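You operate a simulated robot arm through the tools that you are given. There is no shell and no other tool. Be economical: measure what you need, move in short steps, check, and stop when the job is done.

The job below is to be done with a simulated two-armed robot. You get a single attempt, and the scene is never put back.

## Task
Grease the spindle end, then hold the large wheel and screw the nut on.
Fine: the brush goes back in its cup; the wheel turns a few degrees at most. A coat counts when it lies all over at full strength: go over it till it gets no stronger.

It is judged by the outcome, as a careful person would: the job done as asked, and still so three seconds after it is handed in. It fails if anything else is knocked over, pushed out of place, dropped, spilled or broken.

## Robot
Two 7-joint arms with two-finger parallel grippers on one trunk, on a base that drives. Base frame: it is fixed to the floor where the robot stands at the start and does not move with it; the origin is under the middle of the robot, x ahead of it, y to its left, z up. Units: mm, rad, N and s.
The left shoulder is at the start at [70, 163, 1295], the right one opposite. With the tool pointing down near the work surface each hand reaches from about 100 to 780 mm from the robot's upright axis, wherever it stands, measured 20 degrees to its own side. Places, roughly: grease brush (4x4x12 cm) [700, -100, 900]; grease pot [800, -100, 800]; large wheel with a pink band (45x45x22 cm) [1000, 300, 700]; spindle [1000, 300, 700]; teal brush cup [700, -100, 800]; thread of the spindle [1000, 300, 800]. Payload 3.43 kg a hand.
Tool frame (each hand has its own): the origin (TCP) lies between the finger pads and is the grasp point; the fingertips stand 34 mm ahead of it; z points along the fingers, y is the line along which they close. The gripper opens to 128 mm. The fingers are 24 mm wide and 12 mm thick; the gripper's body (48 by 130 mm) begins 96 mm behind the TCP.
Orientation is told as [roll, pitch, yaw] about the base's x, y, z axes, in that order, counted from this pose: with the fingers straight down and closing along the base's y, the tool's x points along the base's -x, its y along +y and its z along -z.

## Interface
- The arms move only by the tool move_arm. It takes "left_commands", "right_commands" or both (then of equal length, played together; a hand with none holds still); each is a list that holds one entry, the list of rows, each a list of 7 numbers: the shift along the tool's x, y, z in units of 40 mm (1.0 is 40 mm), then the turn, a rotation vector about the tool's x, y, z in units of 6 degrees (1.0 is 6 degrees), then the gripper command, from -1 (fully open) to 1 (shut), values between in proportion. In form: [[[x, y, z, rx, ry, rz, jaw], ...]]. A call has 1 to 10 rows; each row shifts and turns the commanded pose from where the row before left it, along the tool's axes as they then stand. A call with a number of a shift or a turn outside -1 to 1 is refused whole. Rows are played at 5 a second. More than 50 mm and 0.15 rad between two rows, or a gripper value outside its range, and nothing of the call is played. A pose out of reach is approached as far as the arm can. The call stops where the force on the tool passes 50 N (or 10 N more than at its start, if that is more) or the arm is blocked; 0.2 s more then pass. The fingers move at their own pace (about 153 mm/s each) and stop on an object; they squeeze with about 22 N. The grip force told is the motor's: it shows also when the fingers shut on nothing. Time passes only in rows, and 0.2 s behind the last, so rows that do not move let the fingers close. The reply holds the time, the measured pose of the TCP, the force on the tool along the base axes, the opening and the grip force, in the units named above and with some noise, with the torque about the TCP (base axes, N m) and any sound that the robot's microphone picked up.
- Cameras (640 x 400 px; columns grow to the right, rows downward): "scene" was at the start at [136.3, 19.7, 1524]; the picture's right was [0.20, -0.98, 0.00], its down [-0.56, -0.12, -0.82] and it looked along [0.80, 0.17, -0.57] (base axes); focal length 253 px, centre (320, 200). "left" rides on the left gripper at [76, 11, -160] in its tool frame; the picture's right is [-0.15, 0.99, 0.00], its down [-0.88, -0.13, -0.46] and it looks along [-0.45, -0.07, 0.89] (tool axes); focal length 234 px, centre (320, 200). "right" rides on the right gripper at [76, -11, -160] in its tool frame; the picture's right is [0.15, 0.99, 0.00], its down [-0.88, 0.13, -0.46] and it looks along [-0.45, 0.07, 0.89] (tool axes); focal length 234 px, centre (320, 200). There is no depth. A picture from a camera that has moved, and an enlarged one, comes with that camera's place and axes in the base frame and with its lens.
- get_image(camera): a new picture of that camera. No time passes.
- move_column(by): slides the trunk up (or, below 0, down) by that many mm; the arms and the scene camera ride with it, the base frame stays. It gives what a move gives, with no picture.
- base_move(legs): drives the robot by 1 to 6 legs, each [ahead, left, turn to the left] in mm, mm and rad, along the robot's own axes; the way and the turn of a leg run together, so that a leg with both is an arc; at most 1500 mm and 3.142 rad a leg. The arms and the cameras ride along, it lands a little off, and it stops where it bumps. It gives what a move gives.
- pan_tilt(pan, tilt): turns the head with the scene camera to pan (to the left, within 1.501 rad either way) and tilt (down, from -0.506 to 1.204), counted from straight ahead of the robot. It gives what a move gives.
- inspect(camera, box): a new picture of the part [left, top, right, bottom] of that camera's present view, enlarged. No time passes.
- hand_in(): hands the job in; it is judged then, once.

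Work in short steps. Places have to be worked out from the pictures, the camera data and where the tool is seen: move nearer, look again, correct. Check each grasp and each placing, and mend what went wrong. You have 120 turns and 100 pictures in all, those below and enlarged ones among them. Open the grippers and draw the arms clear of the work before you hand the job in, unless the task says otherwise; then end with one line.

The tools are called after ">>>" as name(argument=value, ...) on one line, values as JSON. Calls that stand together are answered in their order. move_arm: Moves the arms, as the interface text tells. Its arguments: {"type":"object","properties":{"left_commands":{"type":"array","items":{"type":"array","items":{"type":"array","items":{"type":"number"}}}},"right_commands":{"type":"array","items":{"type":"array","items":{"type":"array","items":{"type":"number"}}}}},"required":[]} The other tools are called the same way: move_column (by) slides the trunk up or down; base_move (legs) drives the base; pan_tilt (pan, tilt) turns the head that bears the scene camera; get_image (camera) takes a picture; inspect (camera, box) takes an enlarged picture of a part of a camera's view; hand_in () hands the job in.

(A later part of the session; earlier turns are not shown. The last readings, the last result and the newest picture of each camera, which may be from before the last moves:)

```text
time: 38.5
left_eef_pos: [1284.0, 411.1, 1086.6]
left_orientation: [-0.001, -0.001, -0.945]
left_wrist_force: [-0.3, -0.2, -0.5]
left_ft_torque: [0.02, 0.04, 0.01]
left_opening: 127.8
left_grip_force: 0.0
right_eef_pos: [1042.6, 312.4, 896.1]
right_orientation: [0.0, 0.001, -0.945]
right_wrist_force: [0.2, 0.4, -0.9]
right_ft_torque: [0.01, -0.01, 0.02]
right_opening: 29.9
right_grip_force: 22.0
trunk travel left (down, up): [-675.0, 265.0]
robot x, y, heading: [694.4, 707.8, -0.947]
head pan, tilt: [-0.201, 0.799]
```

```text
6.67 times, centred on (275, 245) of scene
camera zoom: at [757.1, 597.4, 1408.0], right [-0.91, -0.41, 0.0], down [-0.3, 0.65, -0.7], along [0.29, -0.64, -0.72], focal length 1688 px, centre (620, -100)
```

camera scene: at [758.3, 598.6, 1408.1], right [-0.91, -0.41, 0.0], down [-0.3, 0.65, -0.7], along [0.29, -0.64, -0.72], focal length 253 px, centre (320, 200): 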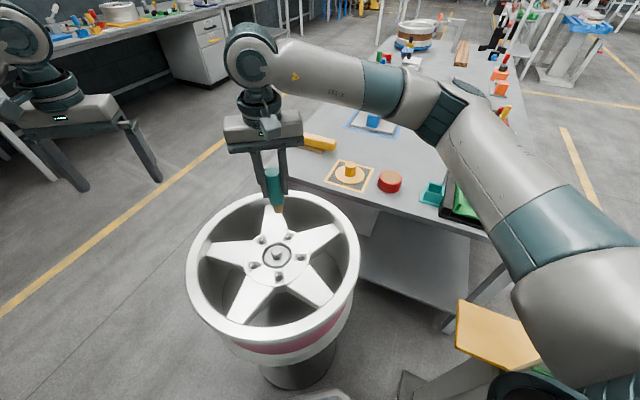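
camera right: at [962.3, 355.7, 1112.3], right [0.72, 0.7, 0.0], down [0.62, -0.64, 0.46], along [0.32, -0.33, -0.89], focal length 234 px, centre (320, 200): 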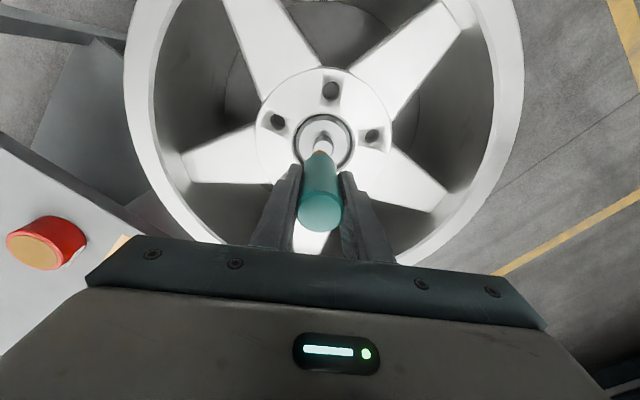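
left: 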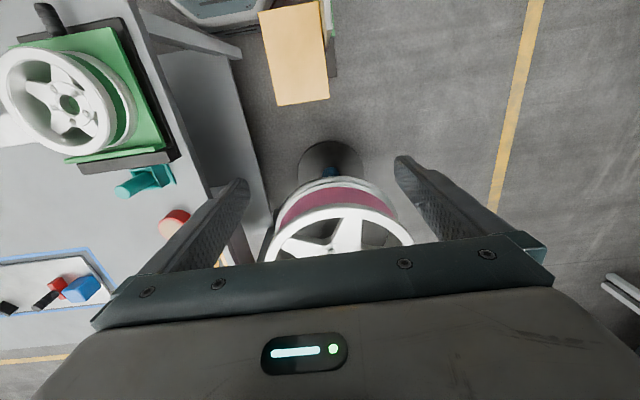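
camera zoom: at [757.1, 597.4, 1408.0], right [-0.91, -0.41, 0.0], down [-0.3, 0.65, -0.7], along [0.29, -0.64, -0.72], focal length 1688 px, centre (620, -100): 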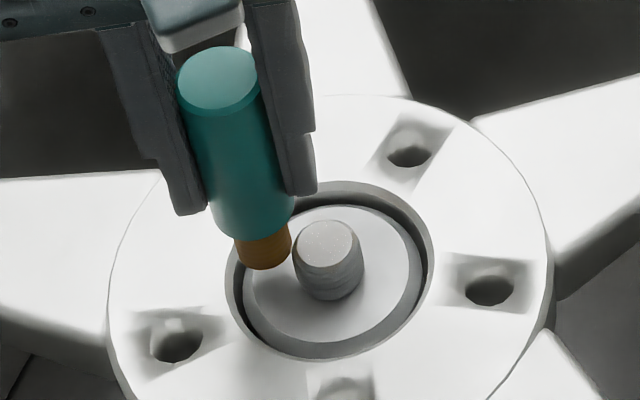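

The tip is beside the pin with its bottom at z≈810. I lower it another 11 mm, make contact and sweep half-way round on the near side.

>>> move_arm(right_commands=[[[0, 0, 0.28, 0, 0, 0, 1], [0, -0.075, 0, 0, 0, 0, 1], [0.2875, -0.077, 0, 0, 0, 0, 1], [0.2105, -0.2105, 0, 0, 0, 0, 1], [0.077, -0.2875, 0, 0, 0, 0, 1], [0, 0, 0, 0, 0, 0, 1]]])

>>> inspect(camera="scene", box=[240, 215, 310, 275])

```text
time: 39.9
left_eef_pos: [1284.7, 415.3, 1087.5]
left_orientation: [-0.006, -0.001, -0.945]
left_wrist_force: [-0.6, 0.1, -0.4]
left_ft_torque: [-0.01, 0.0, 0.01]
left_opening: 128.3
left_grip_force: 0.0
right_eef_pos: [1011.7, 323.4, 886.7]
right_orientation: [0.003, -0.001, -0.942]
right_wrist_force: [14.9, 24.3, 21.6]
right_ft_torque: [1.39, -1.35, 0.52]
right_opening: 47.0
right_grip_force: 22.3
trunk travel left (down, up): [-675.0, 265.0]
robot x, y, heading: [695.8, 709.9, -0.947]
head pan, tilt: [-0.201, 0.799]
```

```text
6.67 times, centred on (275, 245) of scene
camera zoom: at [758.3, 602.8, 1408.7], right [-0.91, -0.41, 0.0], down [-0.3, 0.65, -0.7], along [0.29, -0.64, -0.71], focal length 1688 px, centre (620, -100)
```

zoom: 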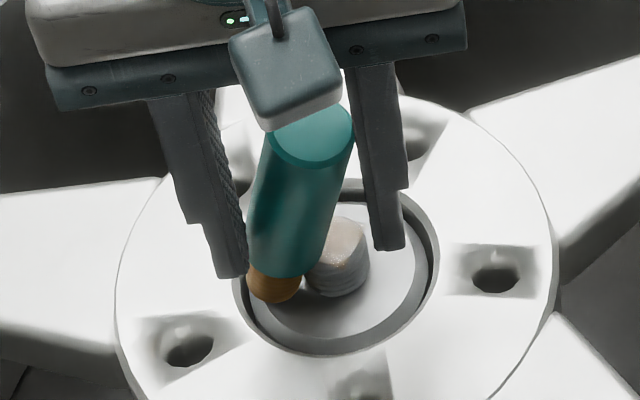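

The brush caught on the pin and tilted in the grip (opening 47 mm, 30 N), because I moved it too deep and too fast. I back out along the same path so it can straighten.

>>> move_arm(right_commands=[[[-0.077, 0.2875, 0, 0, 0, 0, 1], [-0.2105, 0.2105, 0, 0, 0, 0, 1], [-0.2, 0.177, -0.1, 0, 0, 0, 1], [0, 0, -0.3, 0, 0, 0, 1], [0, 0, -0.3, 0, 0, 0, 1]]])

>>> inspect(camera="scene", box=[230, 195, 310, 275])

```text
time: 41.1
left_eef_pos: [1284.6, 410.7, 1086.2]
left_orientation: [-0.002, 0.0, -0.947]
left_wrist_force: [-0.8, 0.1, -0.7]
left_ft_torque: [0.04, 0.01, -0.02]
left_opening: 127.9
left_grip_force: 0.0
right_eef_pos: [1041.6, 317.3, 910.1]
right_orientation: [-0.003, 0.001, -0.946]
right_wrist_force: [0.4, 0.0, 0.8]
right_ft_torque: [0.03, -0.04, -0.01]
right_opening: 29.9
right_grip_force: 21.6
trunk travel left (down, up): [-675.0, 265.0]
robot x, y, heading: [697.4, 709.1, -0.944]
head pan, tilt: [-0.201, 0.799]
```

```text
5.00 times, centred on (270, 235) of scene
camera zoom: at [757.0, 597.4, 1408.0], right [-0.91, -0.41, 0.0], down [-0.3, 0.65, -0.7], along [0.29, -0.64, -0.72], focal length 1266 px, centre (570, 25)
```

zoom: 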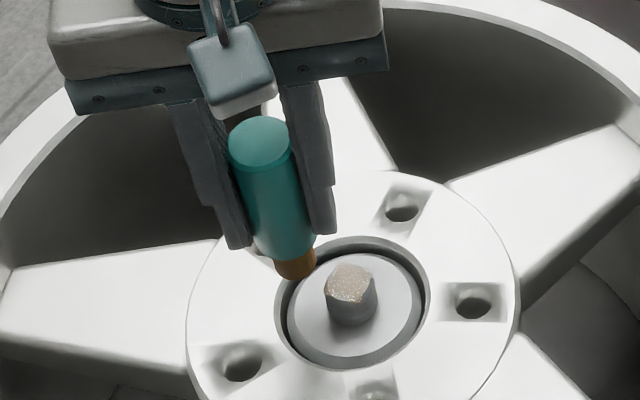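

The brush is straight again (29.9 mm) but has slid up; its tip is now about 79 mm below the TCP. I take a closer look at the coat on the pin.

>>> inspect(camera="scene", box=[260, 238, 292, 264])

```text
15.38 times, centred on (276, 251) of scene
camera zoom: at [757.0, 597.4, 1408.0], right [-0.91, -0.41, 0.0], down [-0.3, 0.65, -0.7], along [0.29, -0.64, -0.72], focal length 3895 px, centre (997, -585)
```

zoom: 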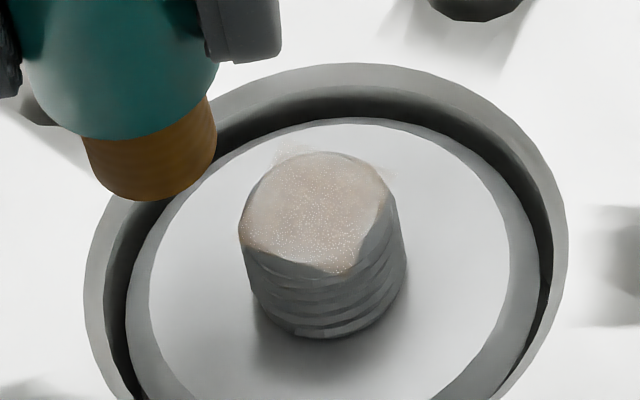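

At high zoom the end face has a thin tan coat with strong dots, while the threads on the side are still bare. I go over the end again with wider circles under light pressure.

>>> move_arm(right_commands=[[[-0.03, -0.33, 0, 0, 0, 0, 1], [-0.03, -0.33, 0.2, 0, 0, 0, 1], [0, 0, 0.12, 0, 0, 0, 1], [0, 0, 0.08, 0, 0, 0, 1], [0, 0, 0, 0, 0, 0, 1]]])

>>> inspect(camera="scene", box=[240, 215, 310, 275])

```text
time: 42.3
left_eef_pos: [1283.5, 411.9, 1086.0]
left_orientation: [0.0, 0.0, -0.944]
left_wrist_force: [0.4, 0.4, -0.1]
left_ft_torque: [-0.04, 0.01, -0.02]
left_opening: 127.9
left_grip_force: 0.2
right_eef_pos: [1022.0, 300.1, 897.2]
right_orientation: [0.002, -0.001, -0.946]
right_wrist_force: [-0.3, -1.6, 14.7]
right_ft_torque: [-0.04, 0.0, 0.0]
right_opening: 30.0
right_grip_force: 21.5
trunk travel left (down, up): [-675.0, 265.0]
robot x, y, heading: [692.5, 709.7, -0.948]
head pan, tilt: [-0.201, 0.799]
```

```text
6.67 times, centred on (275, 245) of scene
camera zoom: at [756.3, 598.4, 1408.3], right [-0.91, -0.41, 0.0], down [-0.29, 0.65, -0.7], along [0.29, -0.64, -0.72], focal length 1688 px, centre (620, -100)
```

zoom: 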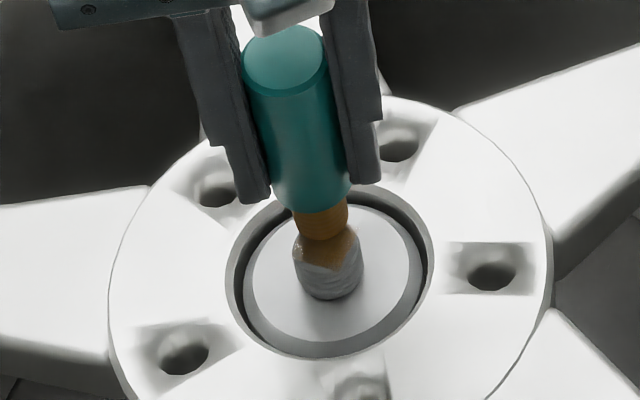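

Under the brush the end is now strongly coated. But the hub holes have moved, so the jam turned the wheel by about 7°. Before going on I lift the brush a little and bring the left hand over the rim, to hold the wheel and turn it back.

>>> move_arm(left_commands=[[[0.3, -0.33, 0, 0, 0, 0, -1], [0.3, -0.33, 0.3, 0, 0, 0, -1], [0.3, -0.33, 0.5, 0, 0, 0, -1], [0.3, -0.33, 0.5, 0, 0, 0, -1], [0.3, -0.33, 0.5, 0, 0, 0, -1]]], right_commands=[[[0, 0, -0.2, 0, 0, 0, 1], [0, 0, -0.3, 0, 0, 0, 1], [0, 0, 0, 0, 0, 0, 1], [0, 0, 0, 0, 0, 0, 1], [0, 0, 0, 0, 0, 0, 1]]])

>>> get_image(camera="left")

>>> get_image(camera="scene")

```text
time: 43.5
left_eef_pos: [1194.2, 424.5, 1013.4]
left_orientation: [0.0, 0.001, -0.944]
left_wrist_force: [-0.3, -0.6, 0.5]
left_ft_torque: [0.02, -0.02, -0.02]
left_opening: 127.7
left_grip_force: 0.1
right_eef_pos: [1022.0, 300.5, 915.8]
right_orientation: [0.001, 0.002, -0.947]
right_wrist_force: [0.0, 0.2, -0.1]
right_ft_torque: [-0.03, -0.01, 0.01]
right_opening: 29.6
right_grip_force: 22.0
trunk travel left (down, up): [-675.0, 265.0]
robot x, y, heading: [696.1, 710.6, -0.947]
head pan, tilt: [-0.201, 0.799]
```

```text
60 pictures are left
camera left: at [1158.8, 490.7, 1172.0], right [0.89, 0.46, 0.0], down [0.41, -0.79, 0.46], along [0.21, -0.41, -0.89], focal length 234 px, centre (320, 200)
```

left: 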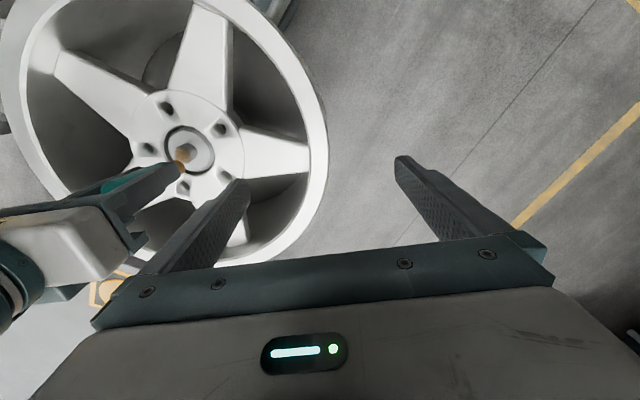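

```text
59 pictures are left
camera scene: at [757.1, 597.0, 1408.0], right [-0.91, -0.41, 0.0], down [-0.3, 0.65, -0.7], along [0.29, -0.64, -0.72], focal length 253 px, centre (320, 200)
```

scene: 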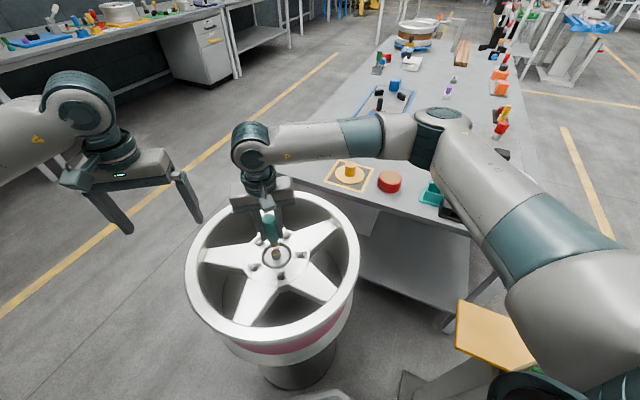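

The gripper midline is about 10 mm outside the rim lip. I shift inwards, half-close the jaw and come down above the lip to check.

>>> move_arm(left_commands=[[[0, -0.26, 0.5, 0, 0, 0, -0.1], [0, 0, 0.8, 0, 0, 0, -0.1], [0, 0, 0.8, 0, 0, 0, -0.1], [0, 0, 0.6, 0, 0, 0, -0.1], [0, 0, 0, 0, 0, 0, -0.1]]])

>>> get_image(camera="left")

>>> inspect(camera="scene", box=[130, 150, 290, 300])

```text
time: 44.7
left_eef_pos: [1186.4, 414.9, 905.9]
left_orientation: [0.001, 0.001, -0.947]
left_wrist_force: [-0.7, 0.3, -0.6]
left_ft_torque: [0.0, 0.0, -0.01]
left_opening: 70.3
left_grip_force: 0.0
right_eef_pos: [1021.7, 299.9, 915.8]
right_orientation: [-0.001, 0.001, -0.946]
right_wrist_force: [-0.3, 0.2, 0.3]
right_ft_torque: [0.0, 0.0, -0.04]
right_opening: 29.9
right_grip_force: 22.1
trunk travel left (down, up): [-675.0, 265.0]
robot x, y, heading: [696.6, 711.7, -0.951]
head pan, tilt: [-0.201, 0.799]
```

```text
58 pictures are left
camera left: at [1150.2, 481.6, 1064.7], right [0.89, 0.46, 0.0], down [0.41, -0.79, 0.46], along [0.21, -0.4, -0.89], focal length 234 px, centre (320, 200)
```

left: 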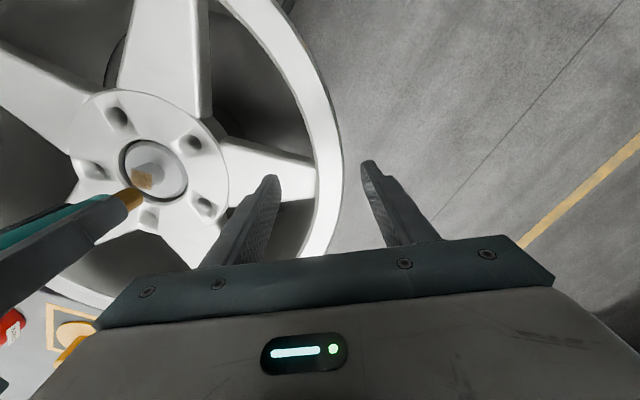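

```text
2.67 times, centred on (210, 225) of scene
camera zoom: at [756.8, 597.4, 1408.1], right [-0.91, -0.41, 0.0], down [-0.3, 0.65, -0.7], along [0.29, -0.64, -0.72], focal length 675 px, centre (613, 133)
```

zoom: 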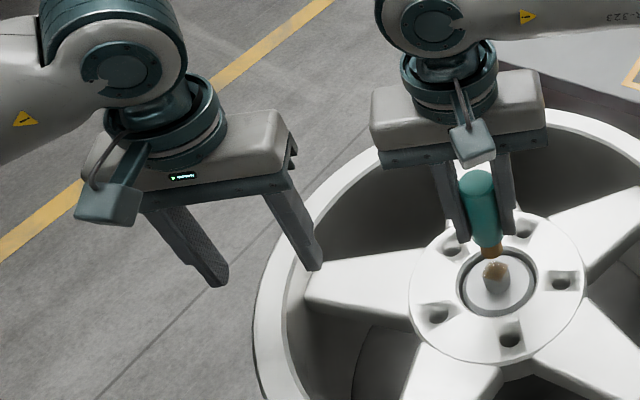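

The lip is centred between the fingers to within about 5 mm. I come down so the tips straddle the lip and check the depth.

>>> move_arm(left_commands=[[[0, 0.1, 0.4, 0, 0, 0, -0.1], [0, 0, 0.4, 0, 0, 0, -0.1], [0, 0, 0.4, 0, 0, 0, -0.1], [0, 0, 0, 0, 0, 0, -0.1]]])

>>> get_image(camera="left")

>>> inspect(camera="scene", box=[160, 170, 290, 290])

```text
time: 45.7
left_eef_pos: [1192.1, 416.3, 858.9]
left_orientation: [0.001, 0.001, -0.945]
left_wrist_force: [-1.1, -0.6, 0.0]
left_ft_torque: [0.02, 0.01, 0.02]
left_opening: 70.3
left_grip_force: 0.1
right_eef_pos: [1021.6, 299.4, 915.6]
right_orientation: [-0.001, 0.001, -0.947]
right_wrist_force: [-0.4, -0.2, -0.9]
right_ft_torque: [-0.02, 0.0, 0.0]
right_opening: 30.2
right_grip_force: 21.8
trunk travel left (down, up): [-675.0, 265.0]
robot x, y, heading: [695.3, 713.3, -0.949]
head pan, tilt: [-0.201, 0.799]
```

```text
56 pictures are left
camera left: at [1154.8, 484.5, 1017.1], right [0.89, 0.46, 0.0], down [0.41, -0.79, 0.46], along [0.21, -0.4, -0.89], focal length 234 px, centre (320, 200)
```

left: 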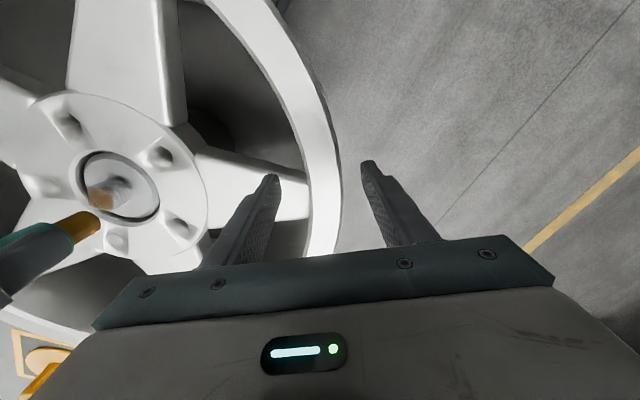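

```text
3.33 times, centred on (225, 230) of scene
camera zoom: at [756.8, 597.3, 1408.0], right [-0.91, -0.41, 0.0], down [-0.3, 0.65, -0.7], along [0.29, -0.64, -0.72], focal length 844 px, centre (637, 100)
```

zoom: 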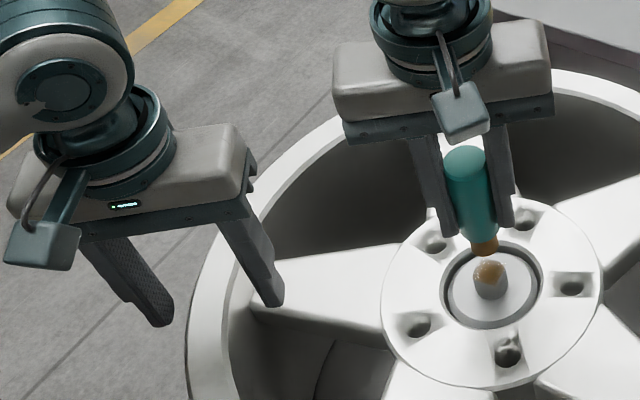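

The fingers straddle the lip in plan. I close and let the opening tell whether they are deep enough.

>>> move_arm(left_commands=[[[0, 0, 0.25, 0, 0, 0, -0.1], [0, 0, 0, 0, 0, 0, 0.3], [0, 0, 0, 0, 0, 0, 0.3], [0, 0, 0, 0, 0, 0, 0.6], [0, 0, 0, 0, 0, 0, 0.6]]])

```text
time: 46.9
left_eef_pos: [1192.1, 417.8, 846.6]
left_orientation: [0.0, 0.0, -0.942]
left_wrist_force: [10.1, 5.7, 1.1]
left_ft_torque: [0.09, -0.37, 0.21]
left_opening: 34.1
left_grip_force: 21.6
right_eef_pos: [1023.9, 300.7, 915.4]
right_orientation: [-0.001, 0.003, -0.946]
right_wrist_force: [0.3, -1.2, -0.5]
right_ft_torque: [0.01, 0.01, -0.02]
right_opening: 29.5
right_grip_force: 21.9
trunk travel left (down, up): [-675.0, 265.0]
robot x, y, heading: [697.2, 712.2, -0.943]
head pan, tilt: [-0.201, 0.799]
```

The left hand holds the rim: 34.1 mm, matching the lip width. I look at the same zoom window as before the jam to measure how far the wheel has turned.

>>> inspect(camera="scene", box=[230, 215, 330, 290])

```text
5.33 times, centred on (280, 252) of scene
camera zoom: at [758.4, 598.3, 1408.1], right [-0.91, -0.41, 0.0], down [-0.3, 0.65, -0.7], along [0.29, -0.64, -0.72], focal length 1350 px, centre (533, -80)
```

zoom: 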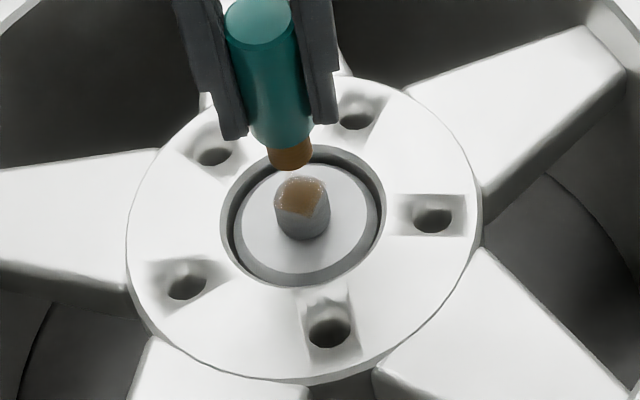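

The holes show the wheel turned about 7° counter-clockwise. I turn it back clockwise with the left hand along the rim's arc.

>>> move_arm(left_commands=[[[-0.155, 0, 0, 0, 0, 0.29, 1], [-0.155, 0, 0, 0, 0, 0.29, 1], [-0.155, 0, 0, 0, 0, 0.29, 1], [-0.155, 0, 0, 0, 0, 0.29, 1], [0, 0, 0, 0, 0, 0, 1]]])

>>> inspect(camera="scene", box=[230, 215, 330, 290])

```text
time: 48.1
left_eef_pos: [1205.8, 395.9, 846.7]
left_orientation: [-0.001, -0.001, -1.065]
left_wrist_force: [17.7, 8.9, 10.5]
left_ft_torque: [0.38, -1.11, 0.09]
left_opening: 34.1
left_grip_force: 21.7
right_eef_pos: [1023.1, 301.0, 915.6]
right_orientation: [0.0, -0.001, -0.947]
right_wrist_force: [0.3, 0.6, -0.2]
right_ft_torque: [0.0, 0.01, 0.0]
right_opening: 29.6
right_grip_force: 22.0
trunk travel left (down, up): [-675.0, 265.0]
robot x, y, heading: [695.8, 704.6, -0.949]
head pan, tilt: [-0.201, 0.799]
```

```text
5.33 times, centred on (280, 252) of scene
camera zoom: at [758.4, 599.3, 1408.2], right [-0.91, -0.41, 0.0], down [-0.3, 0.65, -0.7], along [0.29, -0.64, -0.72], focal length 1350 px, centre (533, -80)
```

zoom: 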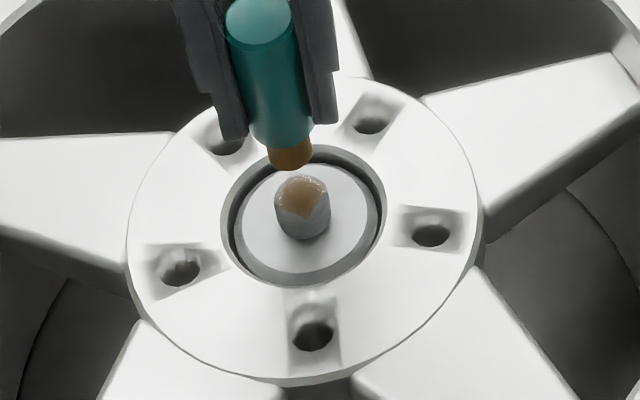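

The holes are back within about a degree of their original places. The brush tip now leans about 7° away from the camera, so I tilt the right hand to bring it upright, and ease the left hand's radial push.

>>> move_arm(right_commands=[[[0, 0, -0.1, 0, 0.6, 0, 1], [0, 0, 0, 0, 0.6, 0, 1], [0, 0, 0, 0, 0, 0, 1]]], left_commands=[[[0, 0.06, -0.02, 0, 0, 0, 1], [0, 0.02, 0, 0, 0, 0, 1], [0, 0, 0, 0, 0, 0, 1]]])

>>> inspect(camera="scene", box=[240, 210, 310, 270])

```text
time: 48.9
left_eef_pos: [1205.9, 395.5, 847.3]
left_orientation: [-0.004, 0.002, -1.067]
left_wrist_force: [3.2, 1.7, 0.2]
left_ft_torque: [-0.06, -0.67, -0.05]
left_opening: 34.2
left_grip_force: 22.0
right_eef_pos: [1020.6, 299.6, 919.3]
right_orientation: [0.0, 0.128, -0.946]
right_wrist_force: [-0.8, 0.3, -0.6]
right_ft_torque: [0.0, -0.01, 0.0]
right_opening: 29.9
right_grip_force: 21.7
trunk travel left (down, up): [-675.0, 265.0]
robot x, y, heading: [691.1, 712.9, -0.941]
head pan, tilt: [-0.201, 0.799]
```

```text
6.67 times, centred on (275, 240) of scene
camera zoom: at [757.6, 597.2, 1407.8], right [-0.91, -0.41, 0.0], down [-0.3, 0.65, -0.7], along [0.29, -0.64, -0.72], focal length 1688 px, centre (620, -67)
```

zoom: 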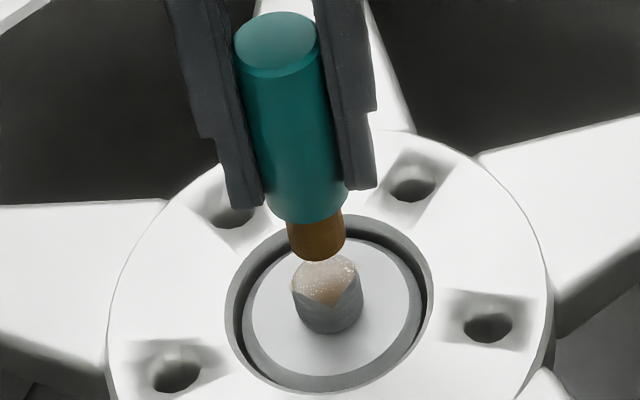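

The brush is upright again, with its tip about 5 mm in front of the pin centre. I press on the end again and rub circles with 8 mm radius.

>>> move_arm(right_commands=[[[-0.05, -0.07, 0.3, 0, 0, 0, 1], [0, 0, 0.25, 0, 0, 0, 1], [0, 0, 0.05, 0, 0, 0, 1], [0.2, 0, 0, 0, 0, 0, 1], [-0.06, 0.14, 0, 0, 0, 0, 1], [-0.14, 0.06, 0, 0, 0, 0, 1], [-0.14, -0.06, 0, 0, 0, 0, 1], [-0.06, -0.14, 0, 0, 0, 0, 1], [0.06, -0.14, 0, 0, 0, 0, 1], [0.14, -0.06, 0, 0, 0, 0, 1]]])

>>> inspect(camera="scene", box=[240, 210, 310, 270])

```text
time: 51.1
left_eef_pos: [1206.6, 396.2, 847.4]
left_orientation: [-0.001, -0.001, -1.067]
left_wrist_force: [-10.1, -5.8, 0.6]
left_ft_torque: [-0.17, -0.14, 0.03]
left_opening: 34.2
left_grip_force: 21.9
right_eef_pos: [1013.6, 292.3, 895.0]
right_orientation: [0.001, 0.123, -0.947]
right_wrist_force: [6.5, -4.0, 8.7]
right_ft_torque: [-0.33, -0.53, -0.03]
right_opening: 30.1
right_grip_force: 22.1
trunk travel left (down, up): [-675.0, 265.0]
robot x, y, heading: [693.6, 708.4, -0.944]
head pan, tilt: [-0.201, 0.799]
```

```text
6.67 times, centred on (275, 240) of scene
camera zoom: at [756.6, 596.0, 1408.0], right [-0.91, -0.41, 0.0], down [-0.29, 0.65, -0.7], along [0.29, -0.63, -0.72], focal length 1688 px, centre (620, -67)
```

zoom: 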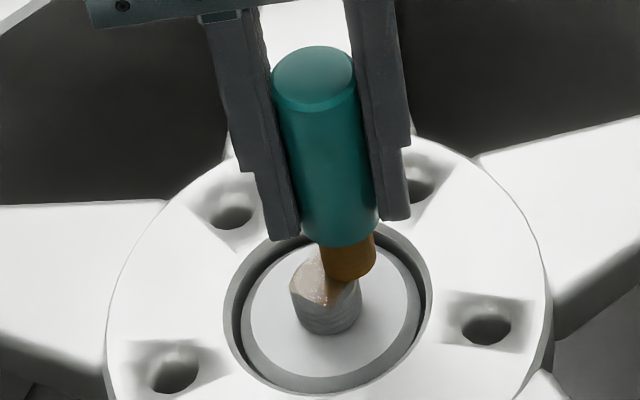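

Contact is gentle at about 11 N and the coat grows. Next I do the side: step out to radius 25 mm, 10 mm deep, and orbit in small steps round the far side.

>>> move_arm(right_commands=[[[0, -0.2, 0, 0, 0, 0, 1], [0, -0.225, 0, 0, 0, 0, 1], [0, 0, 0.25, 0, 0, 0, 1], [0, 0.03, 0, 0, 0, 0, 1], [-0.193, 0.031, -0.024, 0, 0, 0, 1], [-0.174, 0.088, -0.022, 0, 0, 0, 1], [-0.139, 0.139, -0.018, 0, 0, 0, 1], [0, 0, 0, 0, 0, 0, 1]]])

>>> inspect(camera="scene", box=[240, 210, 310, 270])

```text
time: 52.9
left_eef_pos: [1205.9, 395.6, 849.3]
left_orientation: [0.0, -0.001, -1.067]
left_wrist_force: [-9.0, -7.7, 0.0]
left_ft_torque: [-0.37, 0.03, 0.37]
left_opening: 34.1
left_grip_force: 22.3
right_eef_pos: [1019.8, 275.9, 885.9]
right_orientation: [0.002, 0.127, -0.946]
right_wrist_force: [0.3, -0.2, -0.2]
right_ft_torque: [-0.01, 0.0, -0.04]
right_opening: 29.6
right_grip_force: 22.1
trunk travel left (down, up): [-675.0, 265.0]
robot x, y, heading: [694.1, 710.2, -0.943]
head pan, tilt: [-0.201, 0.799]
```

```text
6.67 times, centred on (275, 240) of scene
camera zoom: at [755.9, 596.3, 1408.0], right [-0.91, -0.41, 0.0], down [-0.29, 0.65, -0.7], along [0.29, -0.63, -0.72], focal length 1688 px, centre (620, -67)
```

zoom: 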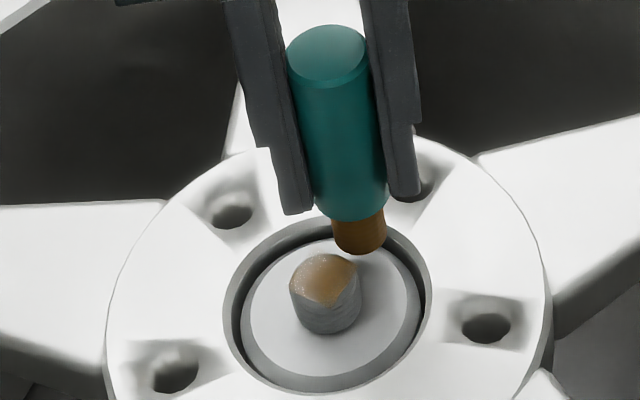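

There is no contact at this radius and the top coat is getting stronger. I tighten the orbit by 3 mm and continue round the far side.

>>> move_arm(right_commands=[[[0.06, 0.044, 0.008, 0, 0, 0, 1], [-0.077, 0.153, -0.01, 0, 0, 0, 1], [-0.027, 0.17, -0.003, 0, 0, 0, 1], [0.027, 0.17, 0.003, 0, 0, 0, 1], [0, 0, 0, 0, 0, 0, 1]]])

>>> inspect(camera="scene", box=[240, 210, 310, 270])

```text
time: 54.1
left_eef_pos: [1206.6, 396.0, 848.6]
left_orientation: [-0.002, 0.0, -1.066]
left_wrist_force: [-9.8, -6.3, -0.1]
left_ft_torque: [-0.29, 0.15, 0.32]
left_opening: 34.3
left_grip_force: 21.8
right_eef_pos: [1037.6, 288.5, 886.5]
right_orientation: [0.003, 0.126, -0.944]
right_wrist_force: [-0.2, 0.5, 0.0]
right_ft_torque: [0.02, 0.01, 0.01]
right_opening: 29.8
right_grip_force: 22.0
trunk travel left (down, up): [-675.0, 265.0]
robot x, y, heading: [695.6, 710.2, -0.946]
head pan, tilt: [-0.201, 0.799]
```

```text
6.67 times, centred on (275, 240) of scene
camera zoom: at [755.8, 596.4, 1408.0], right [-0.91, -0.41, 0.0], down [-0.29, 0.65, -0.7], along [0.29, -0.63, -0.72], focal length 1688 px, centre (620, -67)
```

zoom: 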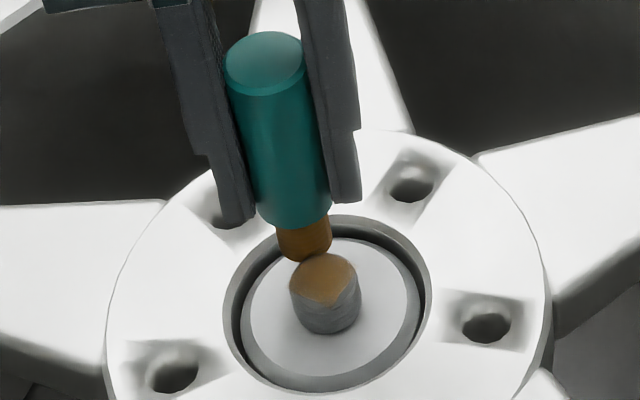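

The bristles are right behind the pin with no force. I go 6 mm deeper and sweep on round the +y side to the near side, where I can watch the coat.

>>> move_arm(right_commands=[[[0, 0, 0.15, 0, 0, 0, 1], [0.077, 0.153, 0.01, 0, 0, 0, 1], [0.122, 0.122, 0.016, 0, 0, 0, 1], [0.153, 0.077, 0.02, 0, 0, 0, 1], [0.17, 0.027, 0.022, 0, 0, 0, 1], [0.17, -0.027, 0.022, 0, 0, 0, 1], [0, 0, 0, 0, 0, 0, 1]]])

>>> inspect(camera="scene", box=[240, 210, 310, 270])

```text
time: 55.7
left_eef_pos: [1205.8, 396.9, 848.0]
left_orientation: [-0.001, 0.0, -1.068]
left_wrist_force: [-17.2, -10.4, 3.9]
left_ft_torque: [0.31, 0.48, 0.45]
left_opening: 34.1
left_grip_force: 21.8
right_eef_pos: [1031.6, 320.8, 879.6]
right_orientation: [0.004, 0.125, -0.945]
right_wrist_force: [18.3, 3.1, 3.1]
right_ft_torque: [0.15, -1.16, 0.24]
right_opening: 30.1
right_grip_force: 21.6
trunk travel left (down, up): [-675.0, 265.0]
robot x, y, heading: [697.2, 710.1, -0.943]
head pan, tilt: [-0.201, 0.799]
```

```text
6.67 times, centred on (275, 240) of scene
camera zoom: at [756.8, 596.9, 1408.1], right [-0.91, -0.41, 0.0], down [-0.3, 0.65, -0.7], along [0.29, -0.63, -0.72], focal length 1688 px, centre (620, -67)
```

zoom: 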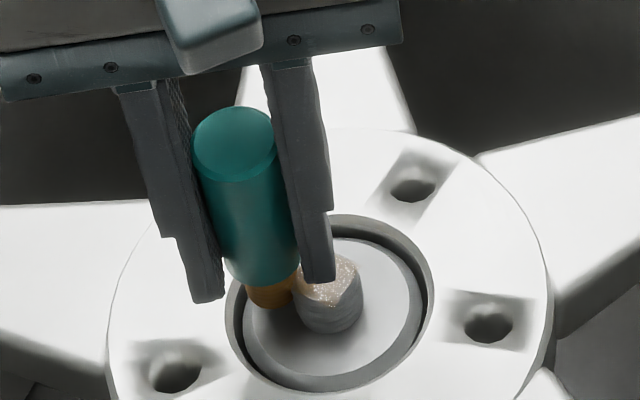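

Now it is in real contact with the side (18 N), and tan coat shows there. I ease off 1.5 mm and sweep slowly round the near side.

>>> move_arm(right_commands=[[[0.01, 0.05, 0, 0, 0, 0, 1], [0.168, -0.076, 0.022, 0, 0, 0, 1], [0.142, -0.122, 0.018, 0, 0, 0, 1], [0.096, -0.168, 0.012, 0, 0, 0, 1], [0, 0, 0, 0, 0, 0, 1]]])

>>> inspect(camera="scene", box=[240, 210, 310, 270])

```text
time: 56.9
left_eef_pos: [1206.1, 396.7, 848.2]
left_orientation: [0.002, 0.002, -1.067]
left_wrist_force: [-11.8, -7.6, 1.8]
left_ft_torque: [0.02, 0.32, 0.37]
left_opening: 34.2
left_grip_force: 21.7
right_eef_pos: [1008.6, 324.7, 879.1]
right_orientation: [-0.001, 0.126, -0.947]
right_wrist_force: [0.2, -0.3, -0.5]
right_ft_torque: [0.05, 0.0, 0.0]
right_opening: 26.9
right_grip_force: 22.3
trunk travel left (down, up): [-675.0, 265.0]
robot x, y, heading: [692.9, 710.8, -0.946]
head pan, tilt: [-0.201, 0.799]
```

```text
6.67 times, centred on (275, 240) of scene
camera zoom: at [755.3, 596.5, 1408.0], right [-0.91, -0.41, 0.0], down [-0.29, 0.65, -0.7], along [0.29, -0.64, -0.72], focal length 1688 px, centre (620, -67)
```

zoom: 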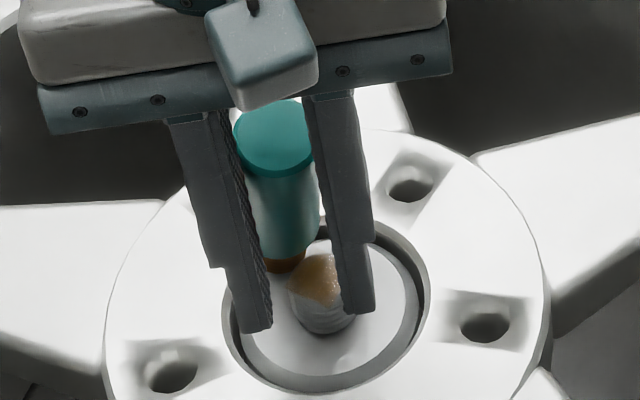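

The brush has slid sideways in the fingers (opening 26.9), so it is held near the pad edge. I lift straight up gently and look.

>>> move_arm(right_commands=[[[-0.02, 0.1, -0.2, 0, 0, 0, 1], [0, 0.1, -0.5, 0, 0, 0, 1], [0, 0, -0.6, 0, 0, 0, 1], [0, 0, -0.6, 0, 0, 0, 1]]])

>>> get_image(camera="right")

>>> inspect(camera="scene", box=[240, 190, 320, 270])

```text
time: 57.9
left_eef_pos: [1206.3, 396.0, 848.6]
left_orientation: [0.0, 0.0, -1.066]
left_wrist_force: [-11.0, -7.2, 0.5]
left_ft_torque: [-0.39, 0.25, 0.35]
left_opening: 34.2
left_grip_force: 22.3
right_eef_pos: [1023.4, 320.1, 954.2]
right_orientation: [0.002, 0.128, -0.947]
right_wrist_force: [-0.6, -0.3, -0.7]
right_ft_torque: [0.03, 0.01, 0.01]
right_opening: 26.4
right_grip_force: 21.8
trunk travel left (down, up): [-675.0, 265.0]
robot x, y, heading: [693.4, 708.3, -0.948]
head pan, tilt: [-0.201, 0.799]
```

```text
46 pictures are left
camera right: at [980.8, 358.7, 1121.6], right [0.72, 0.7, 0.02], down [0.65, -0.68, 0.34], along [0.25, -0.23, -0.94], focal length 234 px, centre (320, 200)
```

right: 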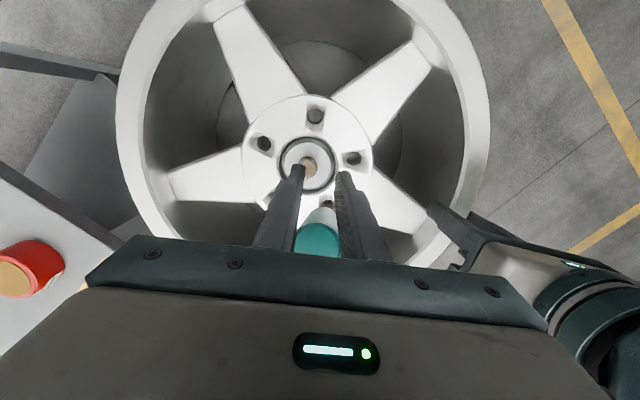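

```text
5.00 times, centred on (280, 230) of scene
camera zoom: at [755.6, 596.6, 1408.0], right [-0.91, -0.41, 0.0], down [-0.29, 0.65, -0.7], along [0.29, -0.63, -0.72], focal length 1266 px, centre (520, 50)
```

zoom: 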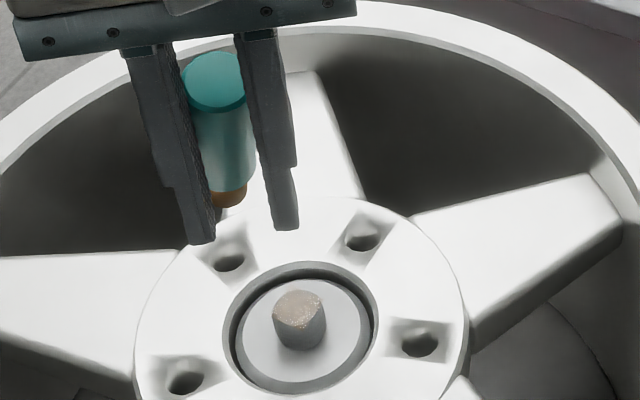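

The brush sits about 19 mm off-centre at the pad edge and is creeping. The safest place to sort the grip is the cup, so I carry it there smoothly now.

>>> move_arm(right_commands=[[[-0.1, -0.4, -0.2, 0, 0, 0, 1], [-0.2, -0.8, -0.2, 0, 0, 0, 1], [-0.22, -0.95, -0.1, 0, 0, 0, 1], [-0.22, -0.98, -0.03, 0, 0, 0, 1], [-0.22, -0.98, -0.03, 0, 0, 0, 1], [-0.22, -0.98, -0.03, 0, 0, 0, 1], [-0.22, -0.98, -0.03, 0, 0, 0, 1], [-0.22, -0.98, -0.03, 0, 0, 0, 1], [-0.22, -0.98, -0.03, 0, 0, 0, 1], [-0.22, -0.98, -0.03, 0, 0, 0, 1]]])

>>> get_image(camera="right")

>>> inspect(camera="scene", box=[340, 80, 500, 220])

```text
time: 60.1
left_eef_pos: [1206.3, 397.4, 848.6]
left_orientation: [0.001, 0.002, -1.065]
left_wrist_force: [-9.0, -4.7, 0.0]
left_ft_torque: [0.04, -0.03, 0.31]
left_opening: 34.3
left_grip_force: 21.8
right_eef_pos: [780.4, 39.8, 971.2]
right_orientation: [0.001, 0.127, -0.944]
right_wrist_force: [-0.1, -0.2, 0.6]
right_ft_torque: [0.03, -0.01, -0.01]
right_opening: 26.4
right_grip_force: 21.8
trunk travel left (down, up): [-675.0, 265.0]
robot x, y, heading: [692.7, 712.2, -0.938]
head pan, tilt: [-0.201, 0.799]
```

```text
44 pictures are left
camera right: at [738.8, 77.5, 1137.8], right [0.72, 0.7, 0.02], down [0.65, -0.68, 0.34], along [0.25, -0.23, -0.94], focal length 234 px, centre (320, 200)
```

right: 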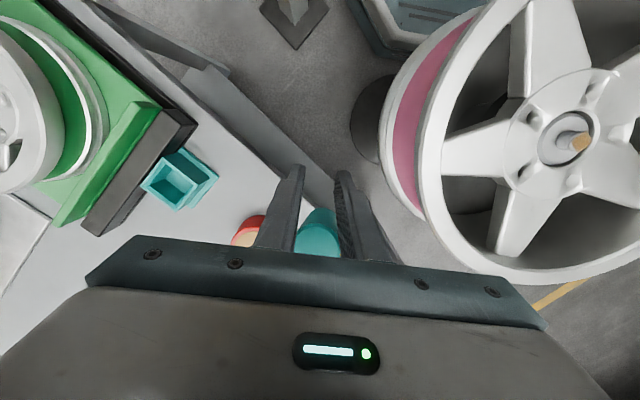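

```text
2.86 times, centred on (420, 150) of scene
camera zoom: at [755.1, 596.0, 1408.0], right [-0.91, -0.41, 0.0], down [-0.29, 0.65, -0.7], along [0.29, -0.63, -0.72], focal length 723 px, centre (34, 343)
```

zoom: 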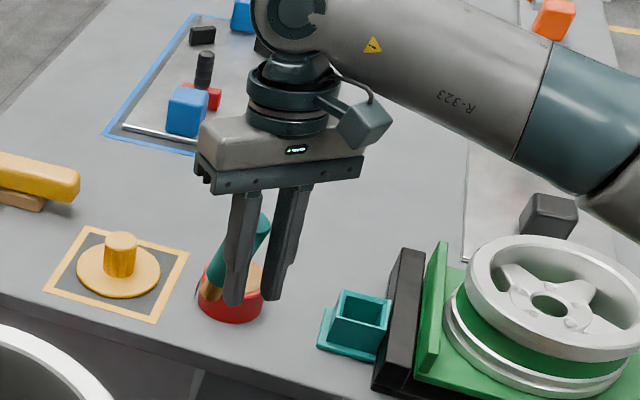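

The grip is stable at 26.4 mm, but the brush leans about 18° (tip towards +x). I move over to the cup and turn the hand about base y to bring the brush upright.

>>> move_arm(right_commands=[[[-0.18, -0.6, -0.024, 0, 0, 0, 1], [-0.18, -0.95, -0.024, 0, 0, 0, 1], [-0.18, -0.95, -0.024, 0, 0, 0, 1], [-0.18, -0.95, -0.024, 0, 0, 0, 1], [-0.18, -0.95, -0.024, 0, 0, 0, 1], [-0.19, -0.8, -0.024, 0, 0, 0, 1], [0, 0, 0, 0.8, 0.59, 0.1, 1], [0, 0, 0, 0.8, 0.59, 0.1, 1], [0, 0, 0, 0.8, 0.59, 0.1, 1], [0, 0, 0, 0, 0, 0, 1]]])

>>> get_image(camera="right")

>>> inspect(camera="scene", box=[380, 80, 510, 220])

```text
time: 62.3
left_eef_pos: [1205.9, 396.7, 850.0]
left_orientation: [0.0, -0.001, -1.066]
left_wrist_force: [-8.7, -5.2, 0.2]
left_ft_torque: [0.01, 0.09, 0.27]
left_opening: 34.1
left_grip_force: 21.9
right_eef_pos: [638.8, -115.7, 973.5]
right_orientation: [-0.263, 0.305, -1.003]
right_wrist_force: [0.5, 1.0, -0.3]
right_ft_torque: [0.04, 0.0, 0.01]
right_opening: 25.7
right_grip_force: 21.9
trunk travel left (down, up): [-675.0, 265.0]
robot x, y, heading: [693.0, 711.2, -0.94]
head pan, tilt: [-0.201, 0.799]
```

```text
42 pictures are left
camera right: at [649.7, -78.0, 1144.3], right [0.69, 0.7, -0.2], down [0.72, -0.68, 0.12], along [-0.05, -0.23, -0.97], focal length 234 px, centre (320, 200)
```

right: 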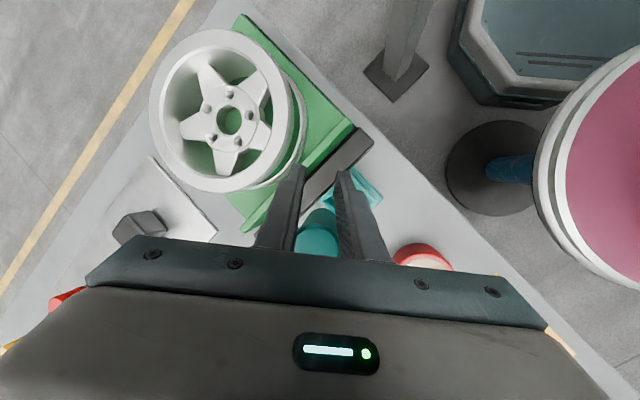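

```text
2.86 times, centred on (445, 150) of scene
camera zoom: at [755.6, 596.3, 1408.0], right [-0.91, -0.41, 0.0], down [-0.29, 0.65, -0.7], along [0.29, -0.63, -0.72], focal length 723 px, centre (-37, 343)
```

zoom: 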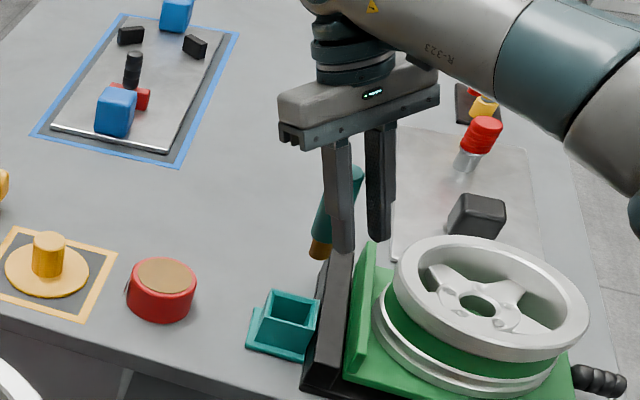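

The brush looks upright in the scene view, but its lean in depth is uncertain. I zoom the right camera before inserting.

>>> inspect(camera="right", box=[270, 150, 390, 260])

```text
3.64 times, centred on (330, 205) of right
camera zoom: at [649.7, -78.0, 1144.3], right [0.69, 0.7, -0.2], down [0.72, -0.68, 0.12], along [-0.05, -0.23, -0.97], focal length 852 px, centre (284, 182)
```

zoom: 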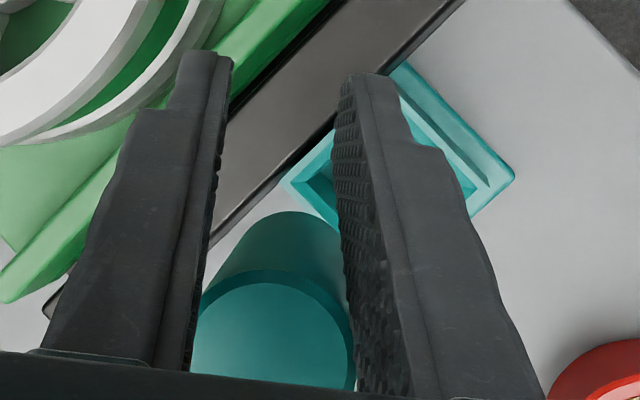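

The right camera shows the brush leaning about 10° towards -y, with its tip near [653,-150,888]. I turn it upright about base x, centre it over the cup at about [661,-125] and lower to just above the rim.

>>> move_arm(right_commands=[[[0, 0, 0, -0.43, 0.64, -0.31, 1], [0, 0, 0, -0.43, 0.64, -0.31, 1], [0.134, 0.232, 0.03, 0, 0, 0, 1], [-0.218, 0.071, 0.445, 0, 0, 0, 1], [-0.218, 0.071, 0.445, 0, 0, 0, 1], [0, 0, 0, 0, 0, 0, 1]]])

>>> inspect(camera="right", box=[270, 150, 390, 260])

>>> inspect(camera="scene", box=[400, 120, 500, 220])

```text
time: 63.7
left_eef_pos: [1205.6, 397.2, 848.2]
left_orientation: [-0.002, -0.001, -1.067]
left_wrist_force: [-9.5, -5.8, -0.2]
left_ft_torque: [-0.02, 0.22, 0.18]
left_opening: 34.2
left_grip_force: 22.0
right_eef_pos: [643.7, -105.1, 932.4]
right_orientation: [-0.159, 0.451, -0.965]
right_wrist_force: [-0.2, 0.3, -0.6]
right_ft_torque: [0.01, 0.02, -0.01]
right_opening: 25.7
right_grip_force: 21.8
trunk travel left (down, up): [-675.0, 265.0]
robot x, y, heading: [693.7, 712.1, -0.944]
head pan, tilt: [-0.201, 0.799]
```

```text
3.64 times, centred on (330, 205) of right
camera zoom: at [654.8, -98.4, 1107.3], right [0.69, 0.72, -0.08], down [0.72, -0.69, 0.0], along [-0.05, -0.06, -1.0], focal length 852 px, centre (284, 182)
```

zoom: 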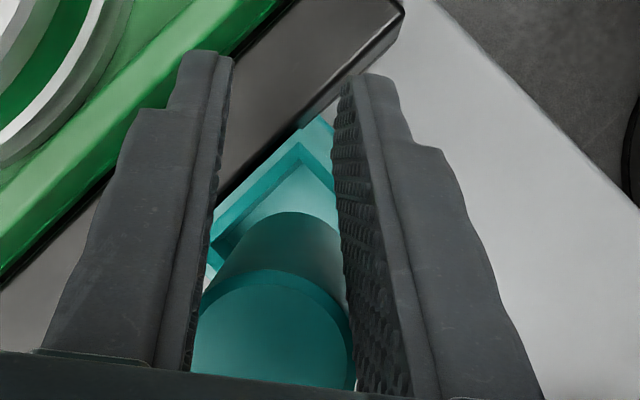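

```text
4.00 times, centred on (450, 170) of scene
camera zoom: at [755.7, 596.4, 1408.0], right [-0.91, -0.41, 0.0], down [-0.29, 0.65, -0.7], along [0.29, -0.63, -0.72], focal length 1013 px, centre (-200, 320)
```

zoom: 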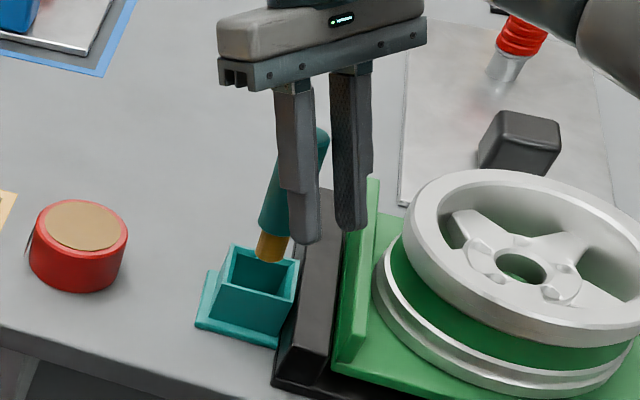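

The bristles are over the cup opening and the brush stands upright. I lower it 52 mm into the cup, watching the force.

>>> move_arm(right_commands=[[[-0.163, 0.053, 0.333, 0, 0, 0, 1], [-0.163, 0.053, 0.333, 0, 0, 0, 1], [-0.163, 0.053, 0.333, 0, 0, 0, 1], [-0.08, 0.027, 0.17, 0, 0, 0, 1], [0, 0, 0, 0, 0, 0, 1]]])

>>> inspect(camera="scene", box=[400, 120, 500, 220])

```text
time: 64.9
left_eef_pos: [1205.8, 396.0, 848.9]
left_orientation: [0.0, 0.001, -1.065]
left_wrist_force: [-8.1, -5.1, -0.4]
left_ft_torque: [-0.02, 0.22, 0.25]
left_opening: 34.3
left_grip_force: 22.4
right_eef_pos: [642.1, -105.5, 879.2]
right_orientation: [-0.158, 0.45, -0.963]
right_wrist_force: [-0.5, -1.0, -0.6]
right_ft_torque: [-0.02, -0.02, 0.06]
right_opening: 25.6
right_grip_force: 22.4
trunk travel left (down, up): [-675.0, 265.0]
robot x, y, heading: [695.3, 705.0, -0.952]
head pan, tilt: [-0.201, 0.799]
```

```text
4.00 times, centred on (450, 170) of scene
camera zoom: at [755.8, 596.4, 1408.0], right [-0.91, -0.41, 0.0], down [-0.29, 0.65, -0.7], along [0.29, -0.63, -0.72], focal length 1013 px, centre (-200, 320)
```

zoom: 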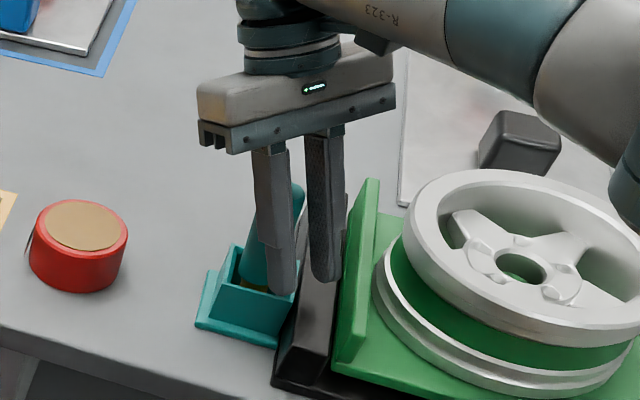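

The bristles are inside the cup and nothing presses. I open the fingers and back off along the tool axis, since the brush sits at the far edge of the pads.

>>> move_arm(right_commands=[[[0, 0, 0, 0, 0, 0, 0.3], [0, 0, 0, 0, 0, 0, 0.0], [0, 0, 0, 0, 0, 0, -0.2], [0, 0, -0.5, 0, 0, 0, -0.2], [0, 0, -0.8, 0, 0, 0, -0.2], [0, 0, -0.8, 0, 0, 0, -0.2], [0, 0, -0.6, 0, 0, 0, -0.2]]])

>>> inspect(camera="scene", box=[380, 90, 500, 220])

```text
time: 66.5
left_eef_pos: [1206.6, 395.2, 850.0]
left_orientation: [-0.001, 0.001, -1.066]
left_wrist_force: [-8.2, -4.7, -0.3]
left_ft_torque: [-0.16, 0.36, 0.23]
left_opening: 34.4
left_grip_force: 21.9
right_eef_pos: [658.9, -114.6, 917.5]
right_orientation: [-0.161, 0.448, -0.967]
right_wrist_force: [-0.3, 0.4, -0.1]
right_ft_torque: [0.01, -0.02, 0.05]
right_opening: 76.8
right_grip_force: 0.1
right hand out of reach, approached as far as the arm can: row 5, 6, 7
trunk travel left (down, up): [-675.0, 265.0]
robot x, y, heading: [696.3, 711.0, -0.947]
head pan, tilt: [-0.201, 0.799]
```

```text
3.08 times, centred on (440, 155) of scene
camera zoom: at [755.8, 596.5, 1408.0], right [-0.91, -0.41, 0.0], down [-0.29, 0.65, -0.7], along [0.29, -0.63, -0.72], focal length 779 px, centre (-49, 338)
```

zoom: 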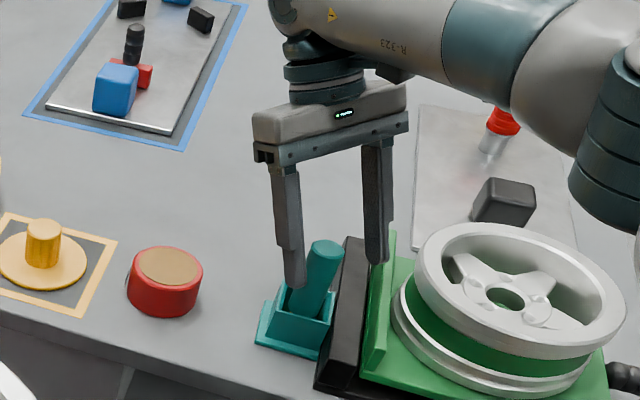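

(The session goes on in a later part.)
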